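You operate a simulated robot arm through the tools that you are given. There is no shell and no other tool. Be economical: measure what you need, move in short steps, check, and stop when the job is done.

The job below is to be done with a simulated robot arm. You get a single attempt, and the scene is never put back.

Task
Put both dark brown rolls in the bread bin and wipe the crumbs.
Fine: its lid shut, teal cloth back where it lay.

It is judged by the outcome, as a careful person would: the job done as asked, and still so three seconds after it is handed in. It fails if anything else is knocked over, pushed out of place, dropped, spilled or broken. Lids that push on must go on centred and level and be pressed home; caps that screw on are set level and turned clockwise until they are tight. Flat cloth is picked up by pressing the open fingertips on it (5 to 10 N) and closing them slowly along it; thin cloth reads only 2 to 8 mm in the jaws.

Robot
A 7-joint arm with a two-finger parallel gripper, fixed in place. Base frame: the origin is at the foot of the arm, x ahead of it, y to its left, z up; the work surface is at about z = 0.9. Units: m, rad, N and s.
With the tool pointing down near the work surface it reaches from about 0.3 to 0.74 m from the base axis. Its first joint turns from -2.007 to 2.007 rad. Payload 3.91 kg.
Tool frame: the origin (TCP) lies between the finger pads and is the grasp point; the fingertips stand 0.03 m ahead of it; z points along the fingers, y is the line along which they close. Largest opening 0.11 m; finger width 0.02, thickness 0.01; the body of the gripper, 0.048 by 0.112 m, starts 0.055 m behind the TCP.
Orientation is that of the tool frame in the base frame, as [roll, pitch, yaw] about the fixed x, y, z axes, in that order (R = Rz(yaw) Ry(pitch) Rx(roll)). With the fingers straight down and closing along the base's y, the tool's x points along the base's -x, its y along +y and its z along -z.

Tools
- The arm moves only by the tool jog_arm. Its argument "deltas" is a list of rows, each a list of 7 numbers: the shift along the tool's x, y, z in m, then the turn, a rotation vector about the tool's x, y, z in rad, then the gripper command, from -1 (fully open) to 1 (shut), values between in proportion. In form: [[tx, ty, tz, wx, wy, wz, fingers], ...]. A call has 1 to 10 rows; each row shifts and turns the commanded pose from where the row before left it, along the tool's axes as they then stand. A row lasts 0.2 s, in which the tool goes at most 0.05 m and 0.15 rad; a call with a longer step from one row to the next is refused whole, and so is a gripper value outside its range. Where a pose cannot be reached the arm comes as near as it can. A force on the tool above 40 N (or 10 N above the force at the start of the call, whichever is more), or a blocked arm, ends the call early, and 0.2 s more pass. Each finger travels about 0.108 m/s and halts on what it meets, pressing with about 34 N; the grip force reading is that of the motor and also rises with nothing between the fingers. The clock runs only during rows and for 0.2 s after the last one: add rows that do not move to give the fingers time. It gives the time, the measured TCP pose, the force on the tool (base axes), the opening and the grip force at its end, in the units of the frame above (readings bear some noise), and new pictures: "views" is both (left out), scene, wrist or none.
- Cameras (640 x 400 px; columns grow to the right, rows downward): "scene" is fixed at [0.0503, 0.5022, 1.634]; the picture's right is [-0.23, -0.97, 0.00], its down [-0.79, 0.19, -0.58] and it looks along [0.56, -0.14, -0.81] (base axes); focal length 247 px, centre (320, 200). "wrist" rides on the gripper at [-0.036, 0, -0.057] in the tool frame; the picture's right is [0.00, -1.00, 0.00], its down [0.97, 0.00, -0.24] and it looks along [0.24, 0.00, 0.97] (tool axes); focal length 218 px, centre (320, 200). There is no depth. A picture from a camera that has moved, and an enlarged one, comes with that camera's place and axes in the base frame and with its lens.
- raise_lower(by): slides the trunk up (or, below 0, down) by that many m; the arm rides with it, the base frame stays. It gives what a move gives, with no picture.
- zoom(camera, box): a new picture of the part [left, top, right, bottom] of that camera's present view, enlarged. No time passes.
- close_job(): hands the job in; it is judged then, once.

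Go step by step. Nothing tells you positions but the pictures and the camera data: compare them with the known pose of the tool, close in by small moves and look again before you grip or let go. The budget is 120 turns and 150 pictures, counting those below and the enlarged ones. Unless the task says otherwise, let go and move clear before handing in, and close with one line.

The tools are called by a JSON object that holds its "op" and its "data". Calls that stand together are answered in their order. jog_arm: Moves the arm, as the interface text tells. Its arguments: {"type":"object","properties":{"deltas":{"type":"array"},"views":{"type":"string","enum":["both","scene","wrist","none"]}},"required":["deltas"]} The other tools are called the same way: raise_lower (by) slides the trunk up or down; zoom (camera, box) takes an enlarged picture of a part of a camera's view; close_job () hands the job in.

At the start:

```text
time: 0.0
tcp_pos: [0.4787, 0.1694, 1.3177]
orientation: [-3.141, -0.001, -3.141]
force: [-0.2, -0.3, 0.5]
width: 0.11
gripper_force: 0.2
trunk travel left (down, up): [-0.9, 0.09]
```

scene: 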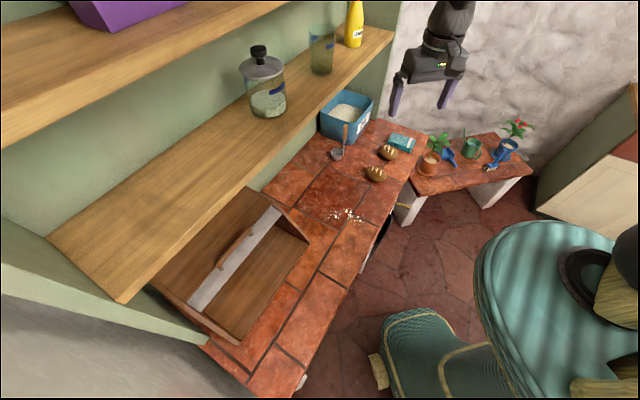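
wrist: 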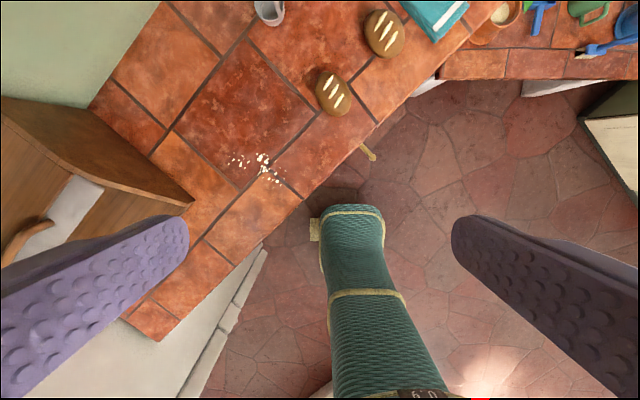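

I see a tiled counter with a bread bin on the left, crumbs in the middle, two brown rolls, a teal cloth and a blue box. I'll take enlarged views first to measure things.

{"op": "zoom", "data": {"camera": "scene", "box": [300, 80, 460, 240]}}

{"op": "zoom", "data": {"camera": "scene", "box": [140, 170, 340, 370]}}

{"op": "zoom", "data": {"camera": "wrist", "box": [200, 0, 520, 200]}}

```text
2.50 times, centred on (380, 160) of scene
camera zoom: at [0.0503, 0.5022, 1.634], right [-0.23, -0.97, 0.0], down [-0.79, 0.19, -0.58], along [0.56, -0.14, -0.81], focal length 618 px, centre (170, 300)
```

zoom: 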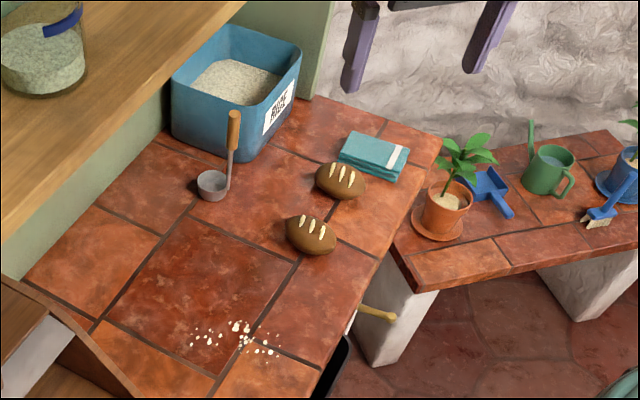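

```text
2.00 times, centred on (240, 270) of scene
camera zoom: at [0.0503, 0.5022, 1.634], right [-0.23, -0.97, 0.0], down [-0.79, 0.19, -0.58], along [0.56, -0.14, -0.81], focal length 495 px, centre (480, 60)
```

zoom: 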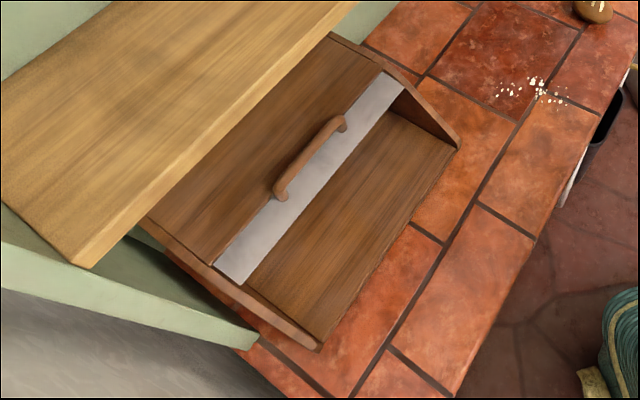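

```text
2.00 times, centred on (360, 100) of wrist
camera zoom: at [0.5157, 0.17, 1.3747], right [0.0, -1.0, 0.0], down [-0.97, 0.0, 0.24], along [-0.24, 0.0, -0.97], focal length 436 px, centre (240, 400)
```

zoom: 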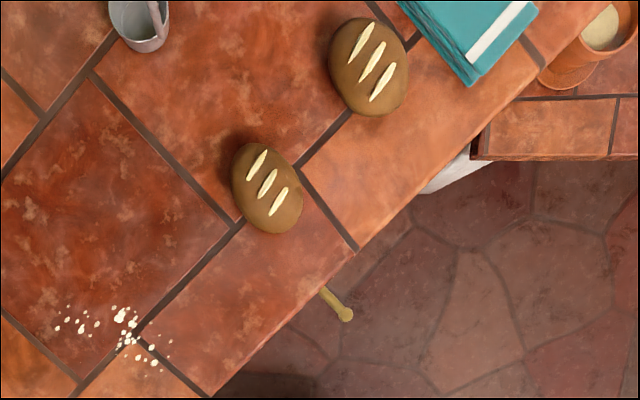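

The counter runs at about 45°, with the wall line at x+y≈1.24, the front edge at x+y≈0.61, and the shelf front at x+y≈0.99 and z≈1.25. I'll move the arm over the front of the bin to see how its lid works.

{"op": "jog_arm", "data": {"deltas": [[0.03, 0.033, 0, 0, 0, 0, -1], [0.03, 0.033, 0, 0, 0, 0, -1], [0.03, 0.033, 0, 0, 0, 0, -1], [0.03, 0.033, 0, 0, 0, 0, -1], [0.03, 0.033, 0, 0, 0, 0, -1], [0.03, 0.033, 0, 0, 0, 0, -1], [0.02, 0.02, 0, 0, 0, 0, -1]], "views": "none"}}

{"op": "jog_arm", "data": {"deltas": [[0, 0, 0, 0, 0, -0.131, -1], [0, 0, 0, 0, 0, -0.131, -1], [0, 0, 0, 0, 0, -0.131, -1], [0, 0, 0, 0, 0, -0.131, -1], [0, 0, 0, 0, 0, -0.131, -1], [0, 0, 0, 0, 0, -0.131, -1], [0, 0, 0, 0, 0, 0, -1]]}}

```text
time: 1.6
tcp_pos: [0.2784, 0.3895, 1.3174]
orientation: [3.141, 0.001, 3.141]
force: [0.4, 0.0, 0.9]
width: 0.1102
gripper_force: 0.1
trunk travel left (down, up): [-0.9, 0.09]
```

```text
time: 3.2
tcp_pos: [0.2798, 0.3886, 1.3182]
orientation: [3.141, 0.0, -2.354]
force: [-0.3, -0.5, 0.2]
width: 0.11
gripper_force: 0.0
trunk travel left (down, up): [-0.9, 0.09]
camera wrist: at [0.3043, 0.4136, 1.3745], right [0.71, -0.7, 0.0], down [-0.68, -0.69, 0.24], along [-0.17, -0.17, -0.97], focal length 218 px, centre (320, 200)
```

scene: 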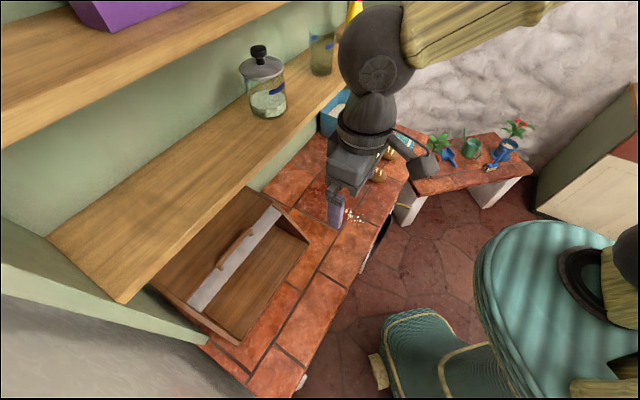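
wrist: 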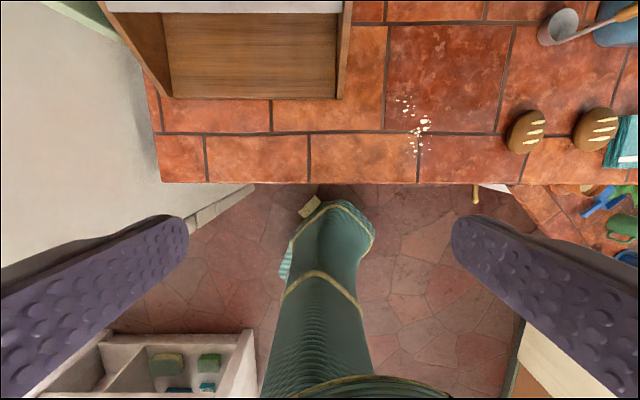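

The view is now square to the counter. I'll tilt the tool back so the camera looks into the bin.

{"op": "jog_arm", "data": {"deltas": [[0, 0, 0, 0, -0.14, 0, -1], [0, 0, 0, 0, -0.14, 0, -1], [0, 0, 0, 0, -0.14, 0, -1], [0, 0, 0, 0, -0.14, 0, -1], [0, 0, 0, 0, -0.14, 0, -1], [0, 0, 0, 0, -0.1, 0, -1], [0, 0, 0, 0, 0, 0, -1]], "views": "wrist"}}

```text
time: 4.8
tcp_pos: [0.282, 0.386, 1.3162]
orientation: [-3.125, 0.746, -2.356]
force: [0.1, 0.0, -0.5]
width: 0.1099
gripper_force: 0.0
out of reach, approached as far as the arm can: row 6
trunk travel left (down, up): [-0.9, 0.09]
camera wrist: at [0.2728, 0.3778, 1.3832], right [0.7, -0.71, 0.01], down [-0.62, -0.62, -0.48], along [0.35, 0.33, -0.88], focal length 218 px, centre (320, 200)
```

wrist: 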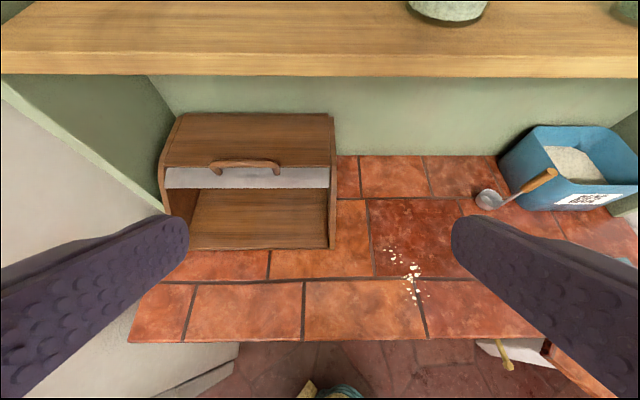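

{"op": "zoom", "data": {"camera": "wrist", "box": [140, 90, 360, 260]}}

```text
2.35 times, centred on (250, 175) of wrist
camera zoom: at [0.2728, 0.3778, 1.3832], right [0.7, -0.71, 0.01], down [-0.62, -0.62, -0.48], along [0.35, 0.33, -0.88], focal length 514 px, centre (485, 259)
```

zoom: 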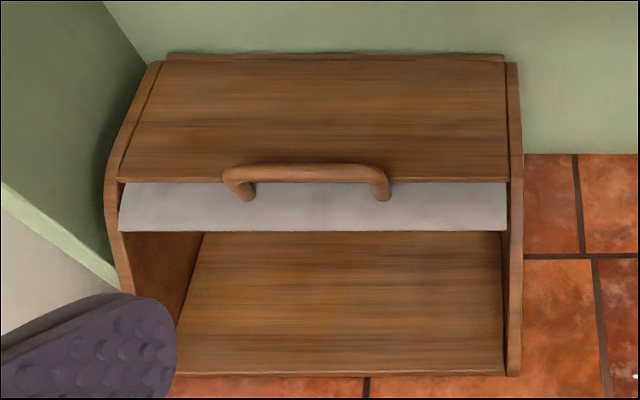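

The bin is a roll-top: the grey curved lid, with its handle, is slid up under the top. The bin front is at s=(x+y)/√2≈0.597, and the top is at z≈1.07. I'll pick the rolls with the tool tilted, so they can go in level through the front, and approach roll 1 near (0.607, 0.143).

{"op": "jog_arm", "data": {"deltas": [[0, 0, 0, 0.0726, 0, 0.0785, -1], [0, 0, 0, 0.0726, 0, 0.0785, -1], [0, 0, 0, 0.0726, 0, 0.0785, -1]], "views": "none"}}

{"op": "jog_arm", "data": {"deltas": [[0.0112, -0.0403, 0.0223, 0, 0, 0, -1], [0.0112, -0.0403, 0.0223, 0, 0, 0, -1], [0.0112, -0.0403, 0.0223, 0, 0, 0, -1], [0.0112, -0.0403, 0.0223, 0, 0, 0, -1], [0.0112, -0.0403, 0.0223, 0, 0, 0, -1], [0.0112, -0.0403, 0.0223, 0, 0, 0, -1], [0.0112, -0.0403, 0.0223, 0, 0, 0, -1], [0.0112, -0.0403, 0.0223, 0, 0, 0, -1], [0.0112, -0.0403, 0.0223, 0, 0, 0, -1], [0, 0, 0, 0, 0, 0, -1]]}}

```text
time: 5.6
tcp_pos: [0.2813, 0.3865, 1.3167]
orientation: [-3.123, 0.751, -2.677]
force: [-0.4, 0.3, -0.1]
width: 0.11
gripper_force: 0.1
trunk travel left (down, up): [-0.9, 0.09]
```

```text
time: 7.8
tcp_pos: [0.5073, 0.0946, 1.1087]
orientation: [-3.121, 0.75, -2.672]
force: [0.0, 0.2, 0.2]
width: 0.11
gripper_force: 0.1
out of reach, approached as far as the arm can: row 4, 5
trunk travel left (down, up): [-0.9, 0.09]
camera wrist: at [0.4954, 0.0895, 1.1745], right [0.44, -0.9, 0.02], down [-0.78, -0.39, -0.49], along [0.44, 0.2, -0.87], focal length 218 px, centre (320, 200)
```

scene: 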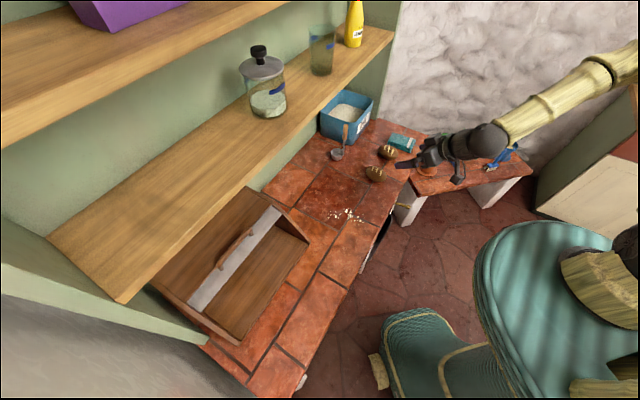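
wrist: 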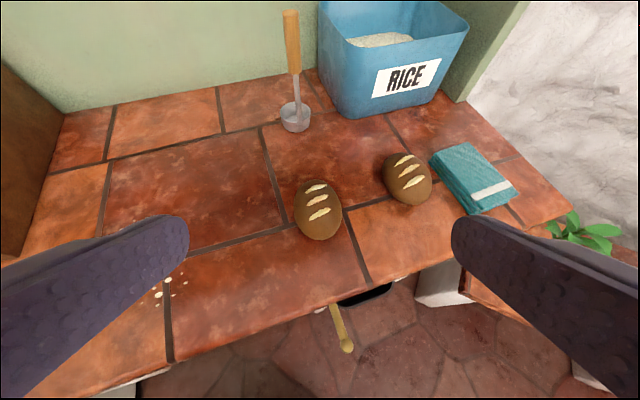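

Roll 1 is confirmed at about (0.607, 0.144), its long axis about 32° from x. I'll align to it and move to a standoff 10 cm out.

{"op": "jog_arm", "data": {"deltas": [[0, 0, 0, -0.068, 0, -0.073, -1], [0.0134, -0.0041, 0.0357, 0, 0, 0, -1], [0.0134, -0.0041, 0.0357, 0, 0, 0, -1], [0.0134, -0.0041, 0.0357, 0, 0, 0, -1], [0, 0, 0, 0, 0, 0, -1]]}}

```text
time: 9.0
tcp_pos: [0.5511, 0.1069, 1.0042]
orientation: [-3.124, 0.749, -2.574]
force: [0.7, 0.3, -0.2]
width: 0.1099
gripper_force: 0.1
trunk travel left (down, up): [-0.9, 0.09]
camera wrist: at [0.5418, 0.1007, 1.0711], right [0.53, -0.85, 0.01], down [-0.74, -0.47, -0.49], along [0.42, 0.25, -0.87], focal length 218 px, centre (320, 200)
```

scene: 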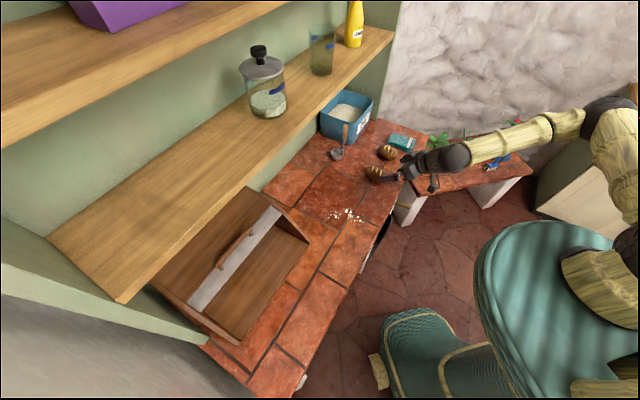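
wrist: 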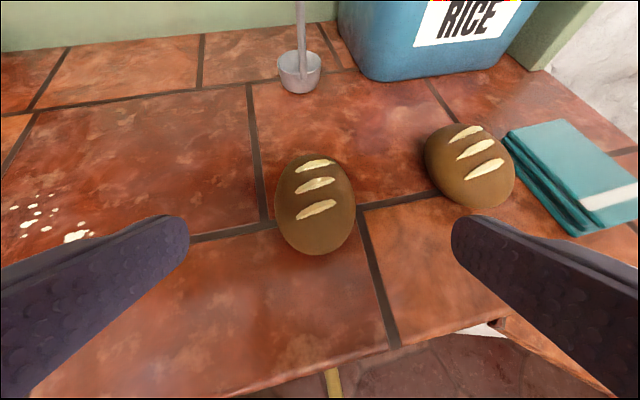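

I'm lined up on roll 1, so I'll advance, check the view, then close.

{"op": "jog_arm", "data": {"deltas": [[0, 0.001, 0.033, 0, 0, 0, -1], [0, 0, 0.033, 0, 0, 0, -1], [0, 0, 0.032, 0, 0, 0, -1], [0, 0, 0, 0, 0, 0, -1]], "views": "wrist"}}

```text
time: 10.0
tcp_pos: [0.609, 0.14, 0.9321]
orientation: [-3.122, 0.752, -2.573]
force: [0.0, -0.1, 0.3]
width: 0.1099
gripper_force: 0.0
trunk travel left (down, up): [-0.9, 0.09]
camera wrist: at [0.599, 0.1326, 0.9984], right [0.53, -0.85, 0.01], down [-0.74, -0.47, -0.49], along [0.42, 0.25, -0.87], focal length 218 px, centre (320, 200)
```

wrist: 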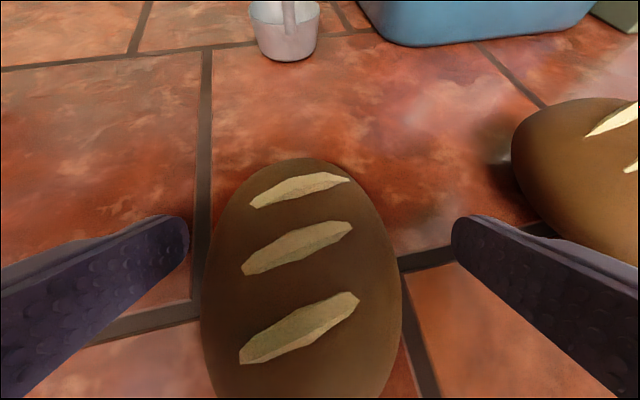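

The roll is between the fingers, so I'm closing on it.

{"op": "jog_arm", "data": {"deltas": [[0, 0, 0, 0, 0, 0, -0.4], [0, 0, 0, 0, 0, 0, 0], [0, 0, 0, 0, 0, 0, 0.3], [0, 0, 0, 0, 0, 0, 0.6], [0, 0, 0, 0, 0, 0, 0.6]], "views": "wrist"}}

```text
time: 11.2
tcp_pos: [0.6094, 0.139, 0.9316]
orientation: [-3.124, 0.748, -2.574]
force: [0.6, -0.5, 0.5]
width: 0.0585
gripper_force: 34.4
trunk travel left (down, up): [-0.9, 0.09]
camera wrist: at [0.5991, 0.1326, 0.9984], right [0.53, -0.85, 0.01], down [-0.74, -0.47, -0.49], along [0.42, 0.25, -0.87], focal length 218 px, centre (320, 200)
```

wrist: 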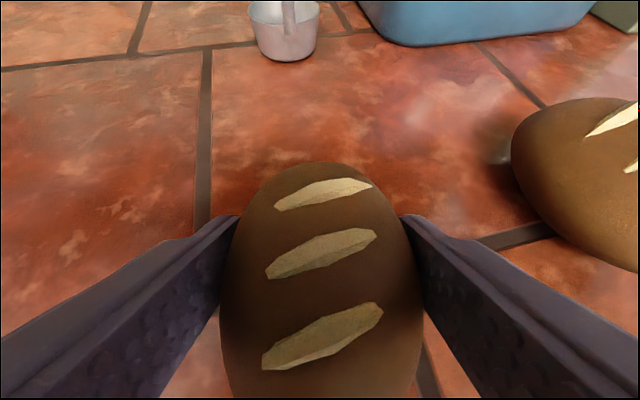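

Roll 1 is held at 58.5 mm. I'll lift it, turn to the bin heading and carry it along the front of the counter.

{"op": "jog_arm", "data": {"deltas": [[-0.0273, 0, -0.0293, 0, 0, 0, 0.6], [-0.0273, 0, -0.0293, 0, 0, 0, 0.6], [-0.0273, 0, -0.0293, 0, 0, 0, 0.6], [0, 0, 0, -0.074, 0, -0.0794, 0.6], [0, 0, 0, -0.074, 0, -0.0794, 0.6], [0, 0.045, 0, 0, 0, 0, 0.6], [0, 0.045, 0, 0, 0, 0, 0.6], [0, 0.045, 0, 0, 0, 0, 0.6], [0, 0.045, 0, 0, 0, 0, 0.6], [0, 0.045, 0, 0, 0, 0, 0.6]], "views": "scene"}}

```text
time: 13.4
tcp_pos: [0.4512, 0.3012, 1.0465]
orientation: [-3.121, 0.747, -2.36]
force: [-0.6, -0.1, -0.1]
width: 0.0585
gripper_force: 33.8
trunk travel left (down, up): [-0.9, 0.09]
```

scene: 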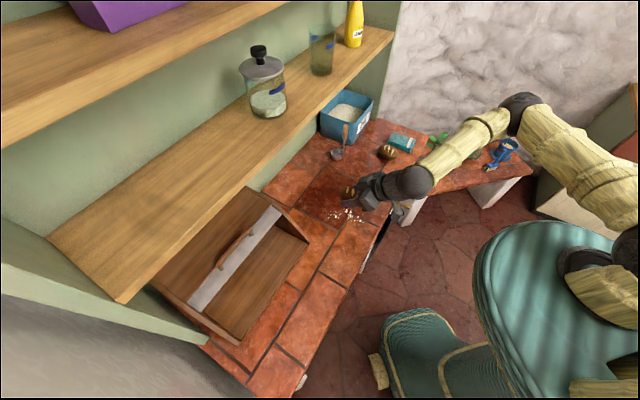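

The roll is still in the grip. Next I'll carry it in front of the bin.

{"op": "jog_arm", "data": {"deltas": [[0.009, 0.0445, -0.008, 0, 0, 0, 0.6], [0, 0.0445, 0, 0, 0, 0, 0.6], [0, 0.0445, 0, 0, 0, 0, 0.6], [0, 0.0445, 0, 0, 0, 0, 0.6], [0, 0.0445, 0, 0, 0, 0, 0.6], [0, 0.0445, 0, 0, 0, 0, 0.6], [0, 0.0445, 0, 0, 0, 0, 0.6], [0, 0.0445, 0, 0, 0, 0, 0.6], [0, 0, 0, 0, 0, 0, 0.6]]}}

```text
time: 15.4
tcp_pos: [0.1953, 0.5505, 1.0437]
orientation: [-3.124, 0.747, -2.36]
force: [0.2, -0.7, 0.0]
width: 0.0583
gripper_force: 34.0
trunk travel left (down, up): [-0.9, 0.09]
camera wrist: at [0.1866, 0.5417, 1.1109], right [0.7, -0.72, 0.01], down [-0.62, -0.61, -0.48], along [0.35, 0.33, -0.88], focal length 218 px, centre (320, 200)
```

scene: 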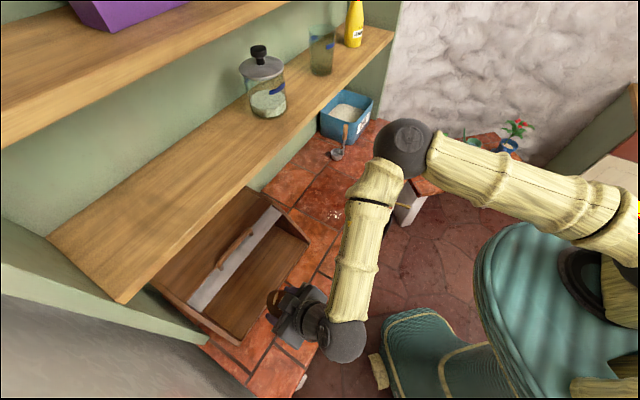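
wrist: 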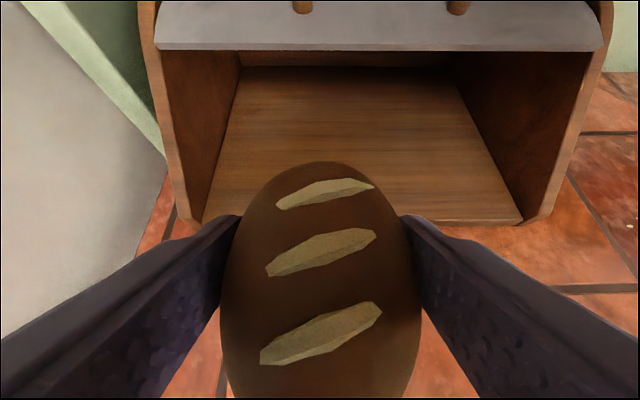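

The bin is clear ahead: the interior spans w≈-0.365 to -0.05, and the lid edge is at s≈0.675, z≈1.03. I'll lower the roll and slide it in under the lid edge.

{"op": "jog_arm", "data": {"deltas": [[0.0149, 0, 0.0402, 0, 0, 0, 0.6], [0.0149, 0, 0.0402, 0, 0, 0, 0.6], [-0.0271, 0, 0.0321, 0, 0, 0, 0.6], [-0.0271, 0, 0.0321, 0, 0, 0, 0.6], [-0.0271, 0, 0.0321, 0, 0, 0, 0.6], [0, 0, 0, 0, 0, 0, 0.6]]}}

```text
time: 16.8
tcp_pos: [0.308, 0.6582, 0.9506]
orientation: [-3.123, 0.748, -2.357]
force: [-0.8, 0.0, -0.6]
width: 0.058
gripper_force: 34.1
trunk travel left (down, up): [-0.9, 0.09]
camera wrist: at [0.2989, 0.6495, 1.0174], right [0.7, -0.72, 0.01], down [-0.62, -0.62, -0.48], along [0.35, 0.33, -0.88], focal length 218 px, centre (320, 200)
```

scene: 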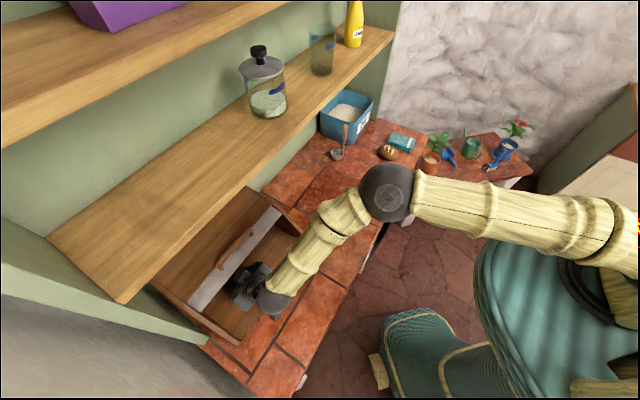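
wrist: 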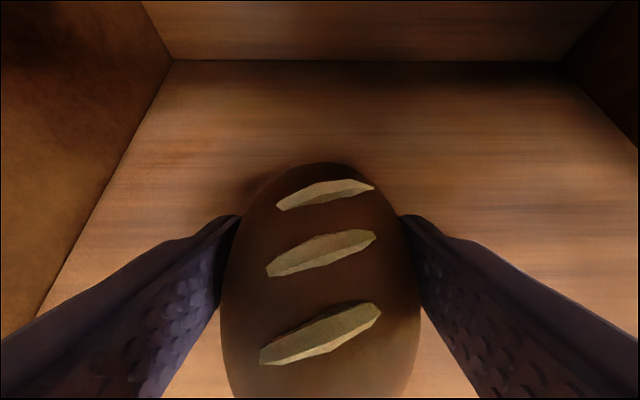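

It's inside the bin with plenty of floor behind it. I'll lower gently in small steps, watching the force.

{"op": "jog_arm", "data": {"deltas": [[-0.0073, 0, 0.0068, 0, 0, 0, 0.6], [0.0034, 0, 0.00366, 0, 0, 0, 0.6], [0, 0, 0, 0, 0, 0, 0.6]], "views": "none"}}

{"op": "jog_arm", "data": {"deltas": [[0.002, 0, 0.0022, 0, 0, 0, 0.6], [0, 0, 0, 0, 0, 0, 0.6]], "views": "none"}}

{"op": "jog_arm", "data": {"deltas": [[0.002, 0, 0.0022, 0, 0, 0, 0.6], [0, 0, 0, 0, 0, 0, 0.6]], "views": "none"}}

```text
time: 17.6
tcp_pos: [0.3162, 0.6651, 0.95]
orientation: [-3.126, 0.752, -2.36]
force: [-0.2, 1.4, 20.5]
width: 0.0579
gripper_force: 33.9
trunk travel left (down, up): [-0.9, 0.09]
```

```text
time: 18.2
tcp_pos: [0.3143, 0.6654, 0.948]
orientation: [-3.125, 0.754, -2.36]
force: [0.7, 5.1, 33.5]
width: 0.0581
gripper_force: 33.9
trunk travel left (down, up): [-0.9, 0.09]
```

```text
time: 18.8
tcp_pos: [0.3153, 0.6646, 0.9455]
orientation: [-3.13, 0.757, -2.362]
force: [-1.3, 4.9, 39.2]
width: 0.0577
gripper_force: 33.8
trunk travel left (down, up): [-0.9, 0.09]
```

It's in contact at about z=0.95. I'll take the load off, open partway and back out along the tool.

{"op": "jog_arm", "data": {"deltas": [[-0.0048, 0, -0.0051, 0, 0, 0, 0.6], [0, 0, 0, 0, 0, 0, 0.2], [0, 0, 0, 0, 0, 0, -0.2], [0, 0, 0, 0, 0, 0, -0.5], [0, 0, 0, 0, 0, 0, -0.5]], "views": "wrist"}}

```text
time: 20.0
tcp_pos: [0.3165, 0.663, 0.9465]
orientation: [-3.127, 0.747, -2.36]
force: [8.0, -12.2, 16.1]
width: 0.0751
gripper_force: 0.1
trunk travel left (down, up): [-0.9, 0.09]
camera wrist: at [0.3081, 0.654, 1.0125], right [0.7, -0.72, 0.01], down [-0.62, -0.61, -0.48], along [0.35, 0.33, -0.88], focal length 218 px, centre (320, 200)
```

wrist: 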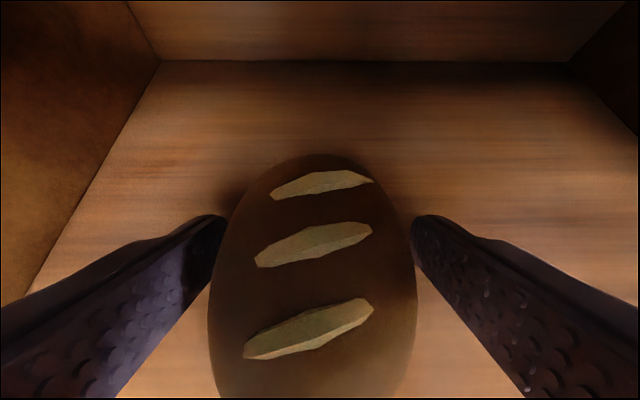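

The roll is released, with the fingertips still touching the bin floor. I'll raise slightly, then back straight out.

{"op": "jog_arm", "data": {"deltas": [[-0.0055, 0, -0.0059, 0, 0, 0, -0.5], [0.0229, 0, -0.0305, 0, 0, 0, -0.5], [0.0229, 0, -0.0305, 0, 0, 0, -0.5], [0.0229, 0, -0.0305, 0, 0, 0, -0.5], [0.0229, 0, -0.0305, 0, 0, 0, -0.5], [0, 0, -0.04, 0, 0, 0, -0.5], [0, 0, 0, 0, 0, 0, -0.5]], "views": "wrist"}}

```text
time: 21.6
tcp_pos: [0.1874, 0.5419, 1.0116]
orientation: [-3.124, 0.745, -2.36]
force: [0.6, 0.4, 0.3]
width: 0.0824
gripper_force: 0.0
trunk travel left (down, up): [-0.9, 0.09]
camera wrist: at [0.1794, 0.5339, 1.0778], right [0.7, -0.72, 0.01], down [-0.62, -0.61, -0.48], along [0.35, 0.33, -0.88], focal length 218 px, centre (320, 200)
```

wrist: 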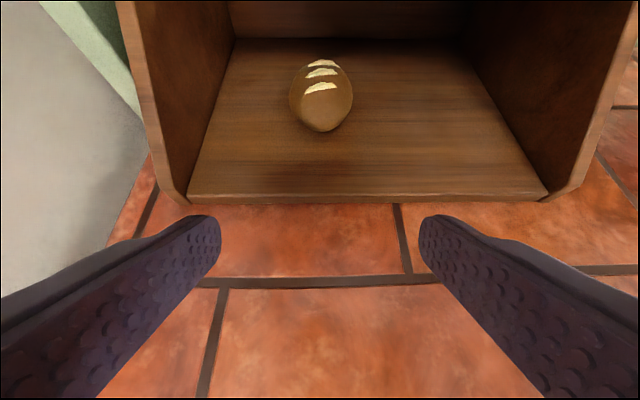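

Roll 1 sits well inside the bin. I'll go back for roll 2, near (0.711, 0.054), with a narrower opening to keep clear of the cloth.

{"op": "jog_arm", "data": {"deltas": [[0, -0.0445, -0.0039, 0, 0, 0, -0.6], [0, -0.0445, -0.0039, 0, 0, 0, -0.6], [0, -0.0445, -0.0039, 0, 0, 0, -0.6], [0, -0.0445, -0.0039, 0, 0, 0, -0.6], [0, -0.0445, -0.0039, 0, 0, 0, -0.6], [0, -0.0445, -0.0039, 0, 0, 0, -0.6], [0, -0.0445, -0.0039, 0, 0, 0, -0.6], [0, -0.0445, -0.0039, 0, 0, 0, -0.6]], "views": "none"}}

{"op": "jog_arm", "data": {"deltas": [[0, -0.0445, -0.0039, 0, 0, 0, -0.6], [0, -0.0445, -0.0039, 0, 0, 0, -0.6], [0, -0.0445, -0.0039, 0, 0, 0, -0.6], [0, -0.0445, -0.0039, 0, 0, 0, -0.6], [0, -0.0445, -0.0039, 0, 0, 0, -0.6], [0, -0.0445, -0.0039, 0, 0, 0, -0.6], [0, -0.0445, -0.0039, 0, 0, 0, -0.6], [0, -0.0445, -0.0039, 0.033, 0, 0.036, -0.6], [0, 0, 0, 0, 0, 0, -0.6]]}}

```text
time: 23.4
tcp_pos: [0.4203, 0.2735, 1.0363]
orientation: [-3.126, 0.749, -2.358]
force: [-0.6, -0.5, 0.2]
width: 0.0882
gripper_force: 0.1
trunk travel left (down, up): [-0.9, 0.09]
```

```text
time: 25.4
tcp_pos: [0.653, -0.0002, 1.0631]
orientation: [-3.122, 0.748, -2.407]
force: [0.9, -0.3, 0.3]
width: 0.088
gripper_force: 0.0
trunk travel left (down, up): [-0.9, 0.09]
camera wrist: at [0.6434, -0.0076, 1.1299], right [0.66, -0.75, 0.01], down [-0.65, -0.58, -0.48], along [0.37, 0.31, -0.87], focal length 218 px, centre (320, 200)
```

scene: 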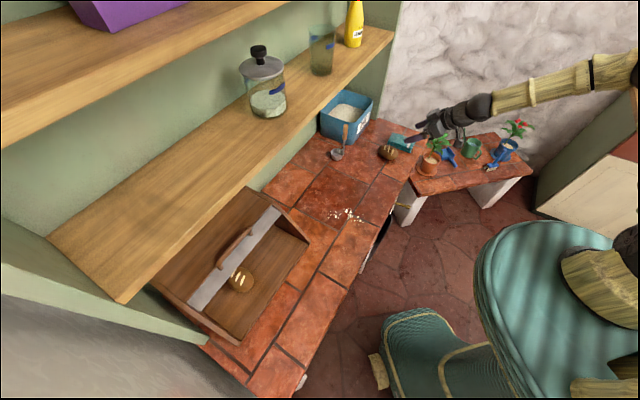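
wrist: 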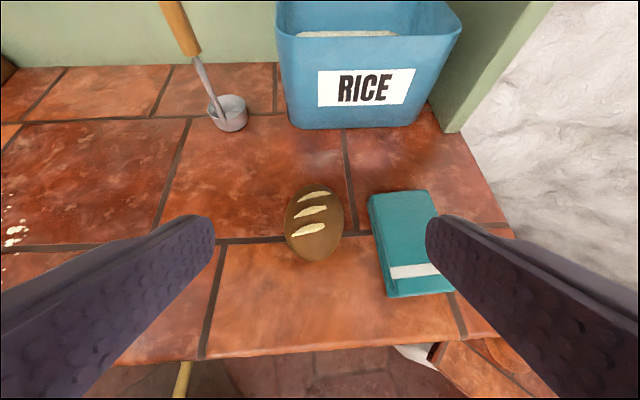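

Roll 2 is at (0.707, 0.053), and the cloth's left edge is about 6 cm to its right. The cloth's corners are recorded as a reference, so I'll descend onto the roll.

{"op": "jog_arm", "data": {"deltas": [[0.008, 0.001, 0.0373, 0, 0, 0, -0.6], [0.008, 0.001, 0.0373, 0, 0, 0, -0.6], [0.008, 0.001, 0.0373, 0, 0, 0, -0.6], [0.0075, 0.001, 0.036, 0, 0, 0, -0.6], [0, 0, 0, 0, 0, 0, -0.6]], "views": "wrist"}}

```text
time: 26.6
tcp_pos: [0.7081, 0.0559, 0.9338]
orientation: [-3.126, 0.746, -2.408]
force: [-1.1, -0.5, -0.4]
width: 0.088
gripper_force: 0.2
trunk travel left (down, up): [-0.9, 0.09]
camera wrist: at [0.6994, 0.0484, 0.9995], right [0.66, -0.75, 0.01], down [-0.65, -0.58, -0.48], along [0.37, 0.31, -0.88], focal length 218 px, centre (320, 200)
```

wrist: 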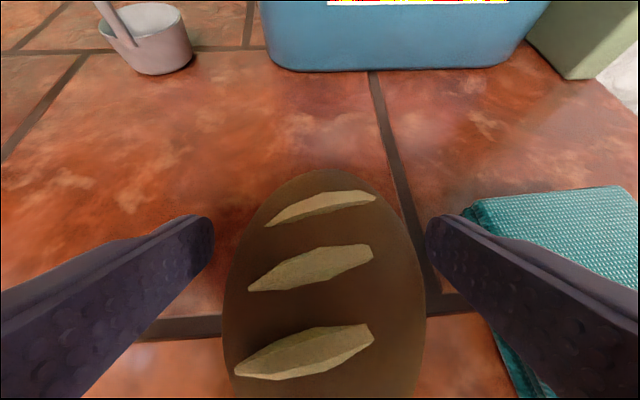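

The roll is centred and the finger is clear of the cloth. I'll close and lift.

{"op": "jog_arm", "data": {"deltas": [[0, 0, 0, 0, 0, 0, -0.3], [0, 0, 0, 0, 0, 0, 0.1], [0, 0, 0, 0, 0, 0, 0.6], [0, 0, 0, 0, 0, 0, 0.6], [-0.0273, 0, -0.0293, 0, 0, 0, 0.6], [-0.0273, 0, -0.0293, 0, 0, 0, 0.6], [-0.0273, 0, -0.0293, 0, 0, 0, 0.6], [0, 0, 0, 0, 0, 0, 0.6]], "views": "wrist"}}

```text
time: 28.4
tcp_pos: [0.7079, 0.054, 1.0548]
orientation: [-3.124, 0.748, -2.409]
force: [0.3, -0.4, -1.2]
width: 0.0579
gripper_force: 34.1
trunk travel left (down, up): [-0.9, 0.09]
camera wrist: at [0.699, 0.0464, 1.1205], right [0.66, -0.75, 0.01], down [-0.65, -0.58, -0.48], along [0.37, 0.31, -0.88], focal length 218 px, centre (320, 200)
```

wrist: 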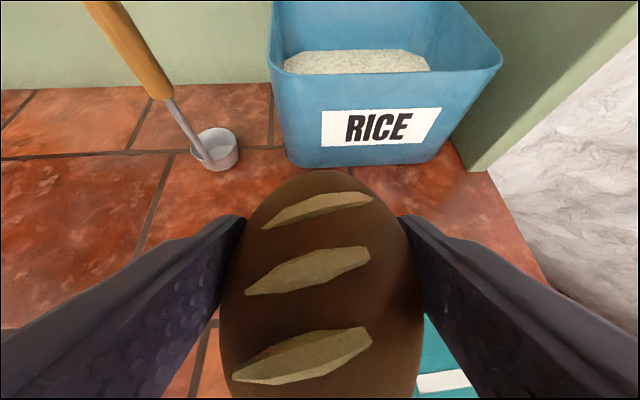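

Roll 2 is held, so I'll carry it to the front of the bin, right side.

{"op": "jog_arm", "data": {"deltas": [[0, 0, 0, -0.035, 0, -0.038, 0.6], [0.0147, 0.04, -0.0136, 0, 0, 0, 0.6], [0, 0.046, 0, 0, 0, 0, 0.6], [0, 0.046, 0, 0, 0, 0, 0.6], [0, 0.046, 0, 0, 0, 0, 0.6], [0, 0.046, 0, 0, 0, 0, 0.6], [0, 0.046, 0, 0, 0, 0, 0.6]], "views": "none"}}

{"op": "jog_arm", "data": {"deltas": [[0, 0.046, 0, 0, 0, 0, 0.6], [0, 0.046, 0, 0, 0, 0, 0.6], [0, 0.046, 0, 0, 0, 0, 0.6], [0, 0.046, 0, 0, 0, 0, 0.6], [0, 0.046, 0, 0, 0, 0, 0.6], [0, 0.046, 0, 0, 0, 0, 0.6], [0, 0.046, 0, 0, 0, 0, 0.6], [0, 0, 0, 0, 0, 0, 0.6]], "views": "wrist"}}

```text
time: 30.0
tcp_pos: [0.5058, 0.2391, 1.0513]
orientation: [-3.12, 0.748, -2.355]
force: [0.4, 0.6, -1.5]
width: 0.0577
gripper_force: 34.1
trunk travel left (down, up): [-0.9, 0.09]
```

```text
time: 31.8
tcp_pos: [0.2824, 0.4655, 1.0464]
orientation: [-3.125, 0.747, -2.357]
force: [0.0, 0.0, 0.5]
width: 0.0577
gripper_force: 34.0
trunk travel left (down, up): [-0.9, 0.09]
camera wrist: at [0.2743, 0.4573, 1.1141], right [0.7, -0.72, 0.01], down [-0.62, -0.62, -0.48], along [0.35, 0.33, -0.88], focal length 218 px, centre (320, 200)
```

wrist: 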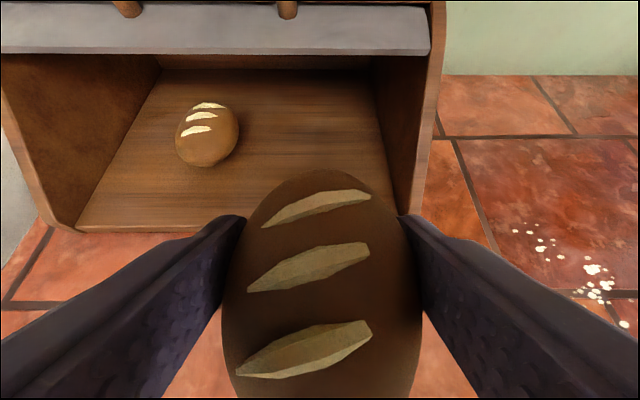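

I'm at w≈-0.13, clear of roll 1. Same entry as before.

{"op": "jog_arm", "data": {"deltas": [[0.0149, 0.0015, 0.0402, 0, 0, 0, 0.6], [0.0149, 0.0015, 0.0402, 0, 0, 0, 0.6], [-0.03, 0, 0.0314, 0, 0, 0, 0.6], [-0.03, 0, 0.0314, 0, 0, 0, 0.6], [-0.03, 0, 0.0314, 0, 0, 0, 0.6], [0, 0, 0, 0, 0, 0, 0.6]], "views": "wrist"}}

{"op": "jog_arm", "data": {"deltas": [[0.0027, 0, 0.0029, 0, 0, 0, 0.6], [0, 0, 0, 0, 0, 0, 0.6]], "views": "none"}}

```text
time: 33.2
tcp_pos: [0.3964, 0.5805, 0.959]
orientation: [-3.124, 0.745, -2.354]
force: [0.8, 0.7, -1.2]
width: 0.0576
gripper_force: 33.7
trunk travel left (down, up): [-0.9, 0.09]
camera wrist: at [0.3872, 0.5732, 1.0248], right [0.7, -0.71, 0.01], down [-0.62, -0.62, -0.48], along [0.35, 0.33, -0.88], focal length 218 px, centre (320, 200)
```

wrist: 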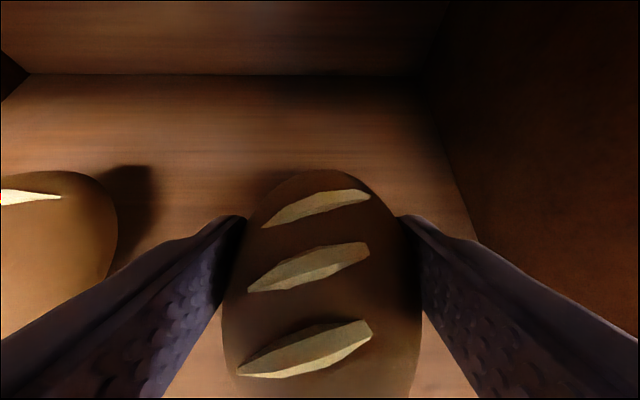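

```text
time: 33.8
tcp_pos: [0.396, 0.5801, 0.9545]
orientation: [-3.124, 0.747, -2.354]
force: [0.2, -0.5, -0.2]
width: 0.0578
gripper_force: 33.4
trunk travel left (down, up): [-0.9, 0.09]
```

{"op": "jog_arm", "data": {"deltas": [[0.0017, 0, 0.0018, 0, 0, 0, 0.6], [0, 0, 0, 0, 0, 0, 0.6]], "views": "none"}}

```text
time: 34.4
tcp_pos: [0.3959, 0.5815, 0.9517]
orientation: [-3.125, 0.748, -2.354]
force: [-0.2, -0.1, -0.5]
width: 0.0576
gripper_force: 33.5
trunk travel left (down, up): [-0.9, 0.09]
```

The roll is practically on the floor of the bin. I'll release it, raise slightly and back out.

{"op": "jog_arm", "data": {"deltas": [[0.0008, 0, 0.0009, 0, 0, 0, 0.6], [0, 0, 0, 0, 0, 0, 0.2], [0, 0, 0, 0, 0, 0, -0.2], [0, 0, 0, 0, 0, 0, -0.5], [0, 0, 0, 0, 0, 0, -0.5], [-0.0045, 0, -0.0049, 0, 0, 0, -0.5], [0, 0, 0, 0, 0, 0, -0.5]], "views": "wrist"}}

{"op": "jog_arm", "data": {"deltas": [[0.0229, 0, -0.0305, 0, 0, 0, -0.5], [0.0229, 0, -0.0305, 0, 0, 0, -0.5], [0.0229, 0, -0.0305, 0, 0, 0, -0.5], [0.0229, 0, -0.0305, 0, 0, 0, -0.5], [0, 0, -0.045, 0, 0, 0, -0.5], [0, 0, -0.045, 0, 0, 0, -0.5], [0, 0, 0, 0, 0, 0, -0.5]]}}

```text
time: 36.0
tcp_pos: [0.3964, 0.5809, 0.958]
orientation: [-3.123, 0.746, -2.356]
force: [-2.5, -1.7, -2.0]
width: 0.0827
gripper_force: 0.1
trunk travel left (down, up): [-0.9, 0.09]
camera wrist: at [0.388, 0.5724, 1.025], right [0.7, -0.71, 0.01], down [-0.62, -0.62, -0.48], along [0.35, 0.33, -0.88], focal length 218 px, centre (320, 200)
```

wrist: 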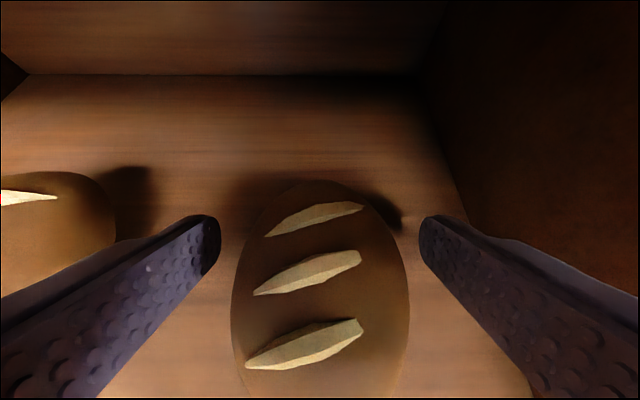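

```text
time: 37.6
tcp_pos: [0.2458, 0.4334, 1.0524]
orientation: [-3.125, 0.747, -2.356]
force: [0.6, 0.2, -0.8]
width: 0.0827
gripper_force: 0.1
trunk travel left (down, up): [-0.9, 0.09]
camera wrist: at [0.2374, 0.4245, 1.1195], right [0.7, -0.71, 0.01], down [-0.62, -0.62, -0.48], along [0.35, 0.33, -0.88], focal length 218 px, centre (320, 200)
```

scene: 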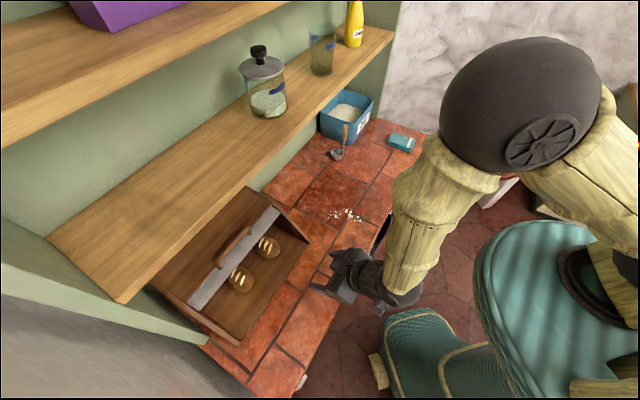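
wrist: 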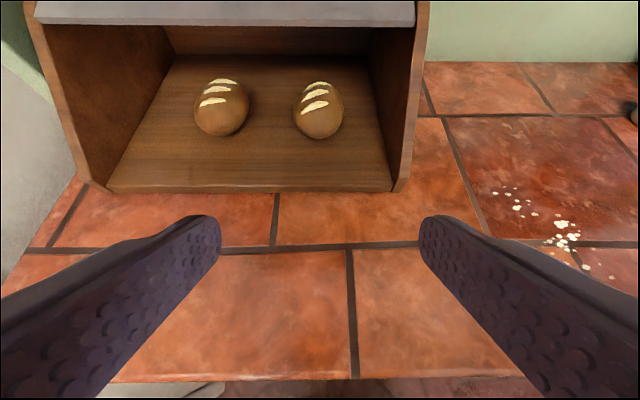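

Both rolls are in the bin. For the lid, I put the handle bar at about s≈0.687, z≈1.094, w≈-0.21. I'll move above it with fingers closed to check.

{"op": "jog_arm", "data": {"deltas": [[-0.0438, 0.0194, -0.003, 0, 0, 0, 0], [-0.0438, 0.0194, -0.003, 0, 0, 0, 0.6], [-0.0438, 0.0194, -0.003, 0, 0, 0, 1], [-0.0438, 0.0194, -0.003, 0, 0, 0, 1], [0, 0, 0, 0, 0, 0, 1]]}}

```text
time: 38.8
tcp_pos: [0.2776, 0.5755, 1.1818]
orientation: [-3.124, 0.749, -2.354]
force: [0.5, -0.9, -0.7]
width: 0.0
gripper_force: 34.4
trunk travel left (down, up): [-0.9, 0.09]
camera wrist: at [0.2699, 0.5676, 1.2472], right [0.7, -0.71, 0.01], down [-0.62, -0.62, -0.48], along [0.35, 0.33, -0.88], focal length 218 px, centre (320, 200)
```

scene: 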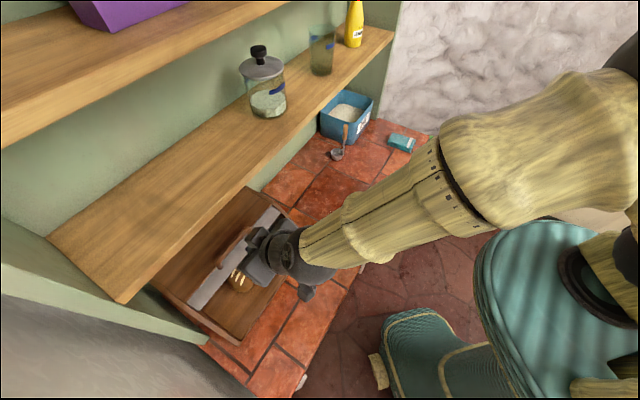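
wrist: 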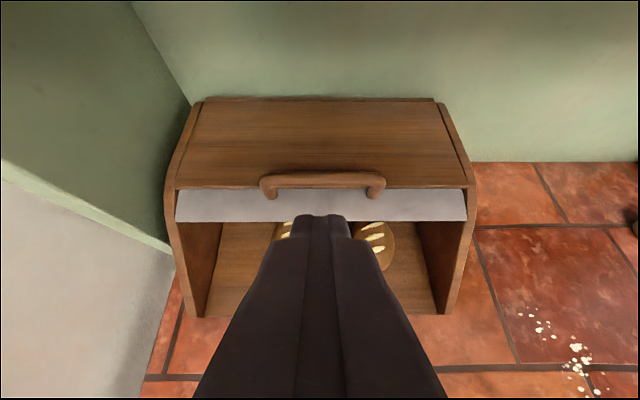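

The bin top is at z≈1.05 and the lid arc is centred near s=0.74, z=0.905, with R≈0.139. The handle bar is near s=0.70, z=1.08. I'll move the closed fingertips over and just behind the bar, staying below and in front of the shelf.

{"op": "jog_arm", "data": {"deltas": [[-0.0141, -0.001, 0.0345, 0, 0, 0, 1], [-0.0141, -0.001, 0.0345, 0, 0, 0, 1], [-0.0141, -0.001, 0.0345, 0, 0, 0, 1], [0, 0, 0, 0, 0, 0, 1]]}}

{"op": "zoom", "data": {"camera": "scene", "box": [180, 180, 340, 280]}}

```text
time: 39.8
tcp_pos: [0.3503, 0.6409, 1.1312]
orientation: [-3.124, 0.747, -2.355]
force: [-0.6, 0.4, 0.5]
width: 0.0002
gripper_force: 34.3
trunk travel left (down, up): [-0.9, 0.09]
camera wrist: at [0.342, 0.6328, 1.1982], right [0.7, -0.71, 0.01], down [-0.62, -0.62, -0.48], along [0.35, 0.33, -0.88], focal length 218 px, centre (320, 200)
```

scene: 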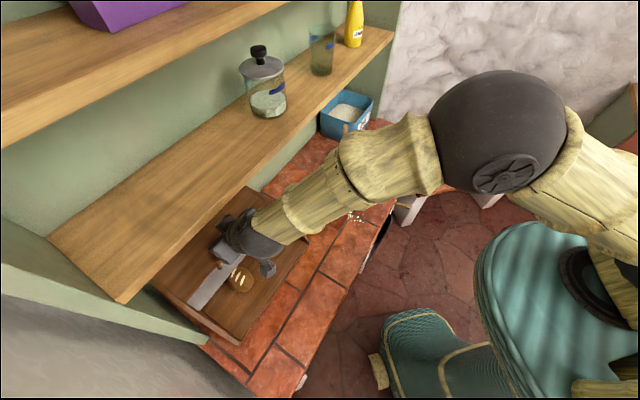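
wrist: 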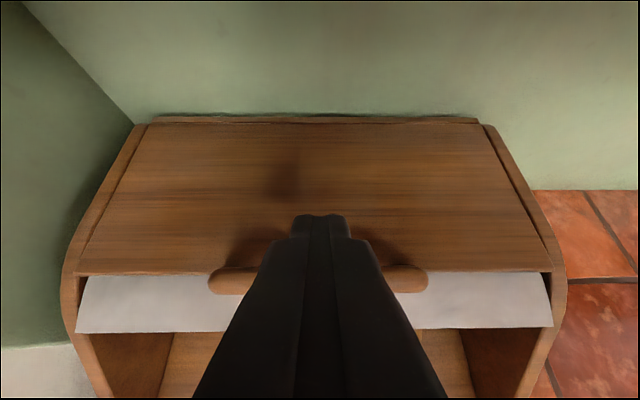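

```text
4.00 times, centred on (260, 230) of scene
camera zoom: at [0.0503, 0.5022, 1.634], right [-0.23, -0.97, 0.0], down [-0.79, 0.19, -0.58], along [0.56, -0.14, -0.81], focal length 990 px, centre (560, 80)
```

zoom: 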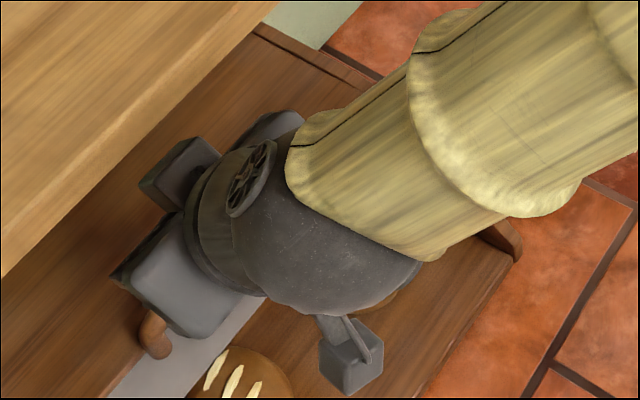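

The bar is now well fixed at (s 0.707, z 1.074), centred at w≈-0.205. I'll lower the fingertips behind it, take up the gap and start pulling along the arc.

{"op": "jog_arm", "data": {"deltas": [[0.0029, 0, 0.0185, 0, 0, 0, 1], [0.0029, 0, 0.0185, 0, 0, 0, 1], [0, 0, 0, 0, 0, 0, 1]], "views": "none"}}

{"op": "jog_arm", "data": {"deltas": [[0.007, 0, 0, 0, 0, 0, 1], [0.007, 0, 0, 0, 0, 0, 1], [0.0133, 0, -0.0068, 0, 0, 0, 1], [0.0134, 0, -0.0068, 0, 0, 0, 1], [0, 0, 0, 0, 0, 0, 1]]}}

```text
time: 40.6
tcp_pos: [0.3657, 0.6575, 1.0999]
orientation: [-3.125, 0.747, -2.358]
force: [-0.1, 0.4, 0.3]
width: 0.0
gripper_force: 33.7
trunk travel left (down, up): [-0.9, 0.09]
```

```text
time: 41.8
tcp_pos: [0.3394, 0.6296, 1.085]
orientation: [-3.125, 0.748, -2.356]
force: [1.4, -2.2, 6.5]
width: 0.0003
gripper_force: 33.5
trunk travel left (down, up): [-0.9, 0.09]
camera wrist: at [0.3299, 0.621, 1.1503], right [0.7, -0.72, 0.01], down [-0.62, -0.62, -0.48], along [0.35, 0.33, -0.88], focal length 218 px, centre (320, 200)
```

scene: 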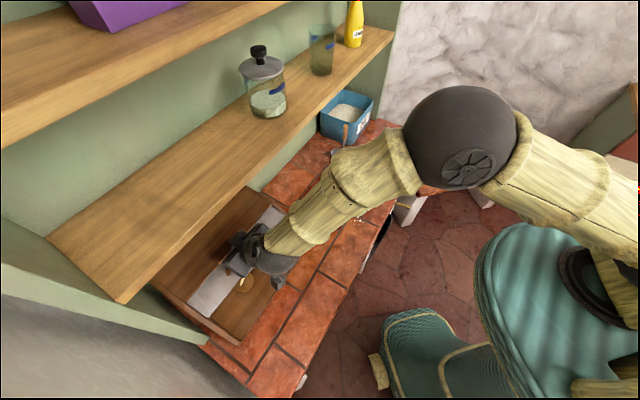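
wrist: 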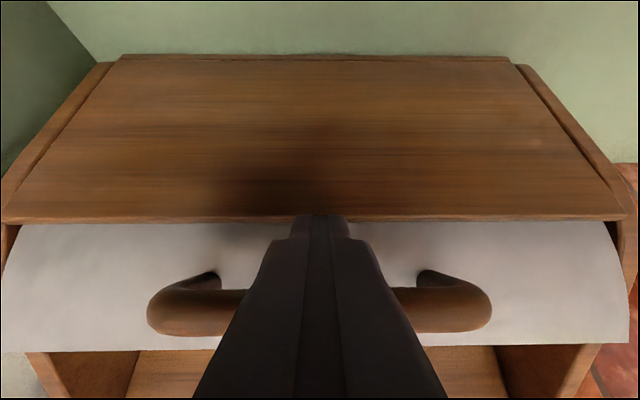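

The lid is rolling forward smoothly. I'll keep following the arc in small steps.

{"op": "jog_arm", "data": {"deltas": [[0.0144, 0, -0.0074, 0, 0, 0, 1], [0.0144, 0, -0.0064, 0, 0, 0, 1], [0.0148, 0, -0.0019, 0, 0, 0, 1], [0.0148, 0, -0.0019, 0, 0, 0, 1], [0, 0, 0, 0, 0, 0, 1]]}}

```text
time: 43.0
tcp_pos: [0.2999, 0.5926, 1.0568]
orientation: [-3.123, 0.744, -2.355]
force: [0.0, 0.0, 0.6]
width: 0.0002
gripper_force: 34.4
trunk travel left (down, up): [-0.9, 0.09]
camera wrist: at [0.2916, 0.584, 1.1225], right [0.7, -0.71, 0.01], down [-0.62, -0.62, -0.48], along [0.35, 0.33, -0.88], focal length 218 px, centre (320, 200)
```

scene: 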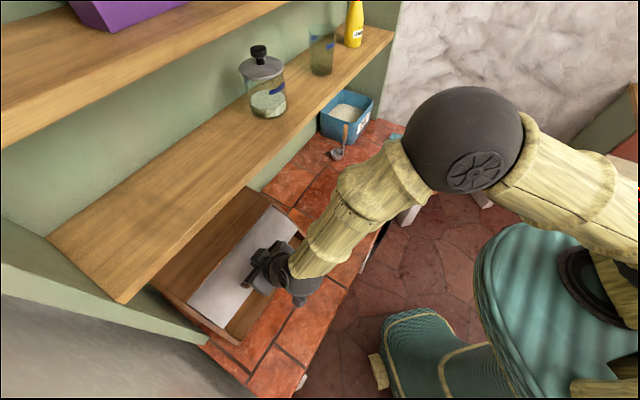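
wrist: 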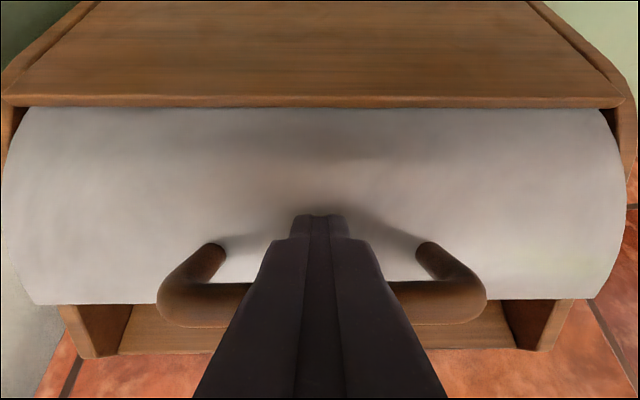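

{"op": "jog_arm", "data": {"deltas": [[0.015, 0, -0.002, 0, 0, 0, 1], [0.015, 0, -0.002, 0, 0, 0, 1], [0.0146, 0, 0.001, 0, 0, 0, 1], [0.0146, 0, 0.001, 0, 0, 0, 1], [0, 0, 0, 0, 0, 0, 1]], "views": "wrist"}}

```text
time: 44.2
tcp_pos: [0.267, 0.5602, 1.0176]
orientation: [-3.123, 0.745, -2.356]
force: [0.3, 0.1, -0.7]
width: 0.0
gripper_force: 33.7
trunk travel left (down, up): [-0.9, 0.09]
camera wrist: at [0.2593, 0.552, 1.0842], right [0.7, -0.71, 0.01], down [-0.62, -0.62, -0.48], along [0.35, 0.33, -0.88], focal length 218 px, centre (320, 200)
```

wrist: 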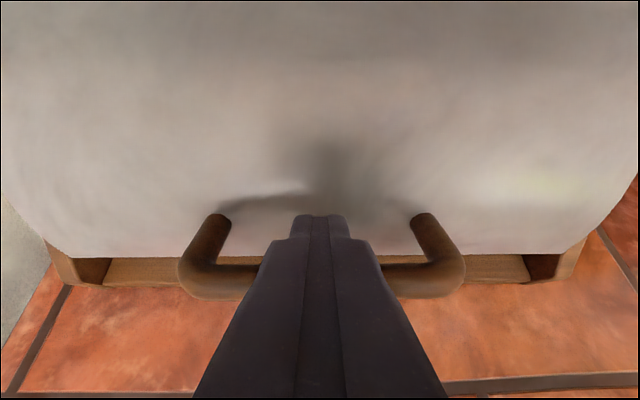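

{"op": "jog_arm", "data": {"deltas": [[0.0138, 0, 0.004, 0, 0, 0, 1], [0.0138, 0, 0.005, 0, 0, 0, 1], [0.01, 0, 0.006, 0, 0, 0, 1], [0, 0, 0, 0, 0, 0, 1]], "views": "wrist"}}

```text
time: 45.2
tcp_pos: [0.2603, 0.5531, 0.9875]
orientation: [-3.127, 0.768, -2.36]
force: [2.6, 1.5, 3.6]
width: 0.0
gripper_force: 34.2
trunk travel left (down, up): [-0.9, 0.09]
stopped in row 4: the force on the tool passed its limit (the readings are from after the stop); the commanded pose is now the measured one
camera wrist: at [0.2508, 0.5439, 1.0542], right [0.7, -0.72, 0.01], down [-0.62, -0.61, -0.5], along [0.37, 0.34, -0.87], focal length 218 px, centre (320, 200)
```

wrist: 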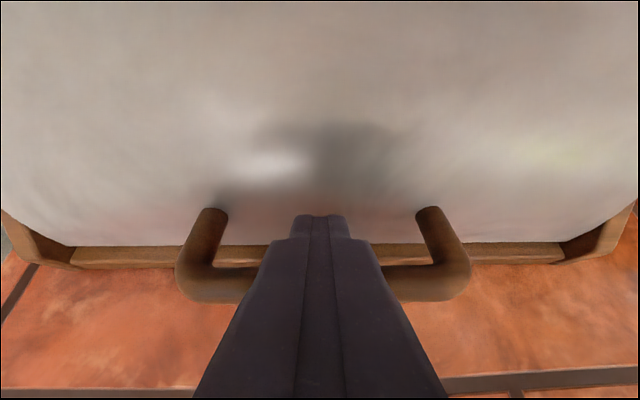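

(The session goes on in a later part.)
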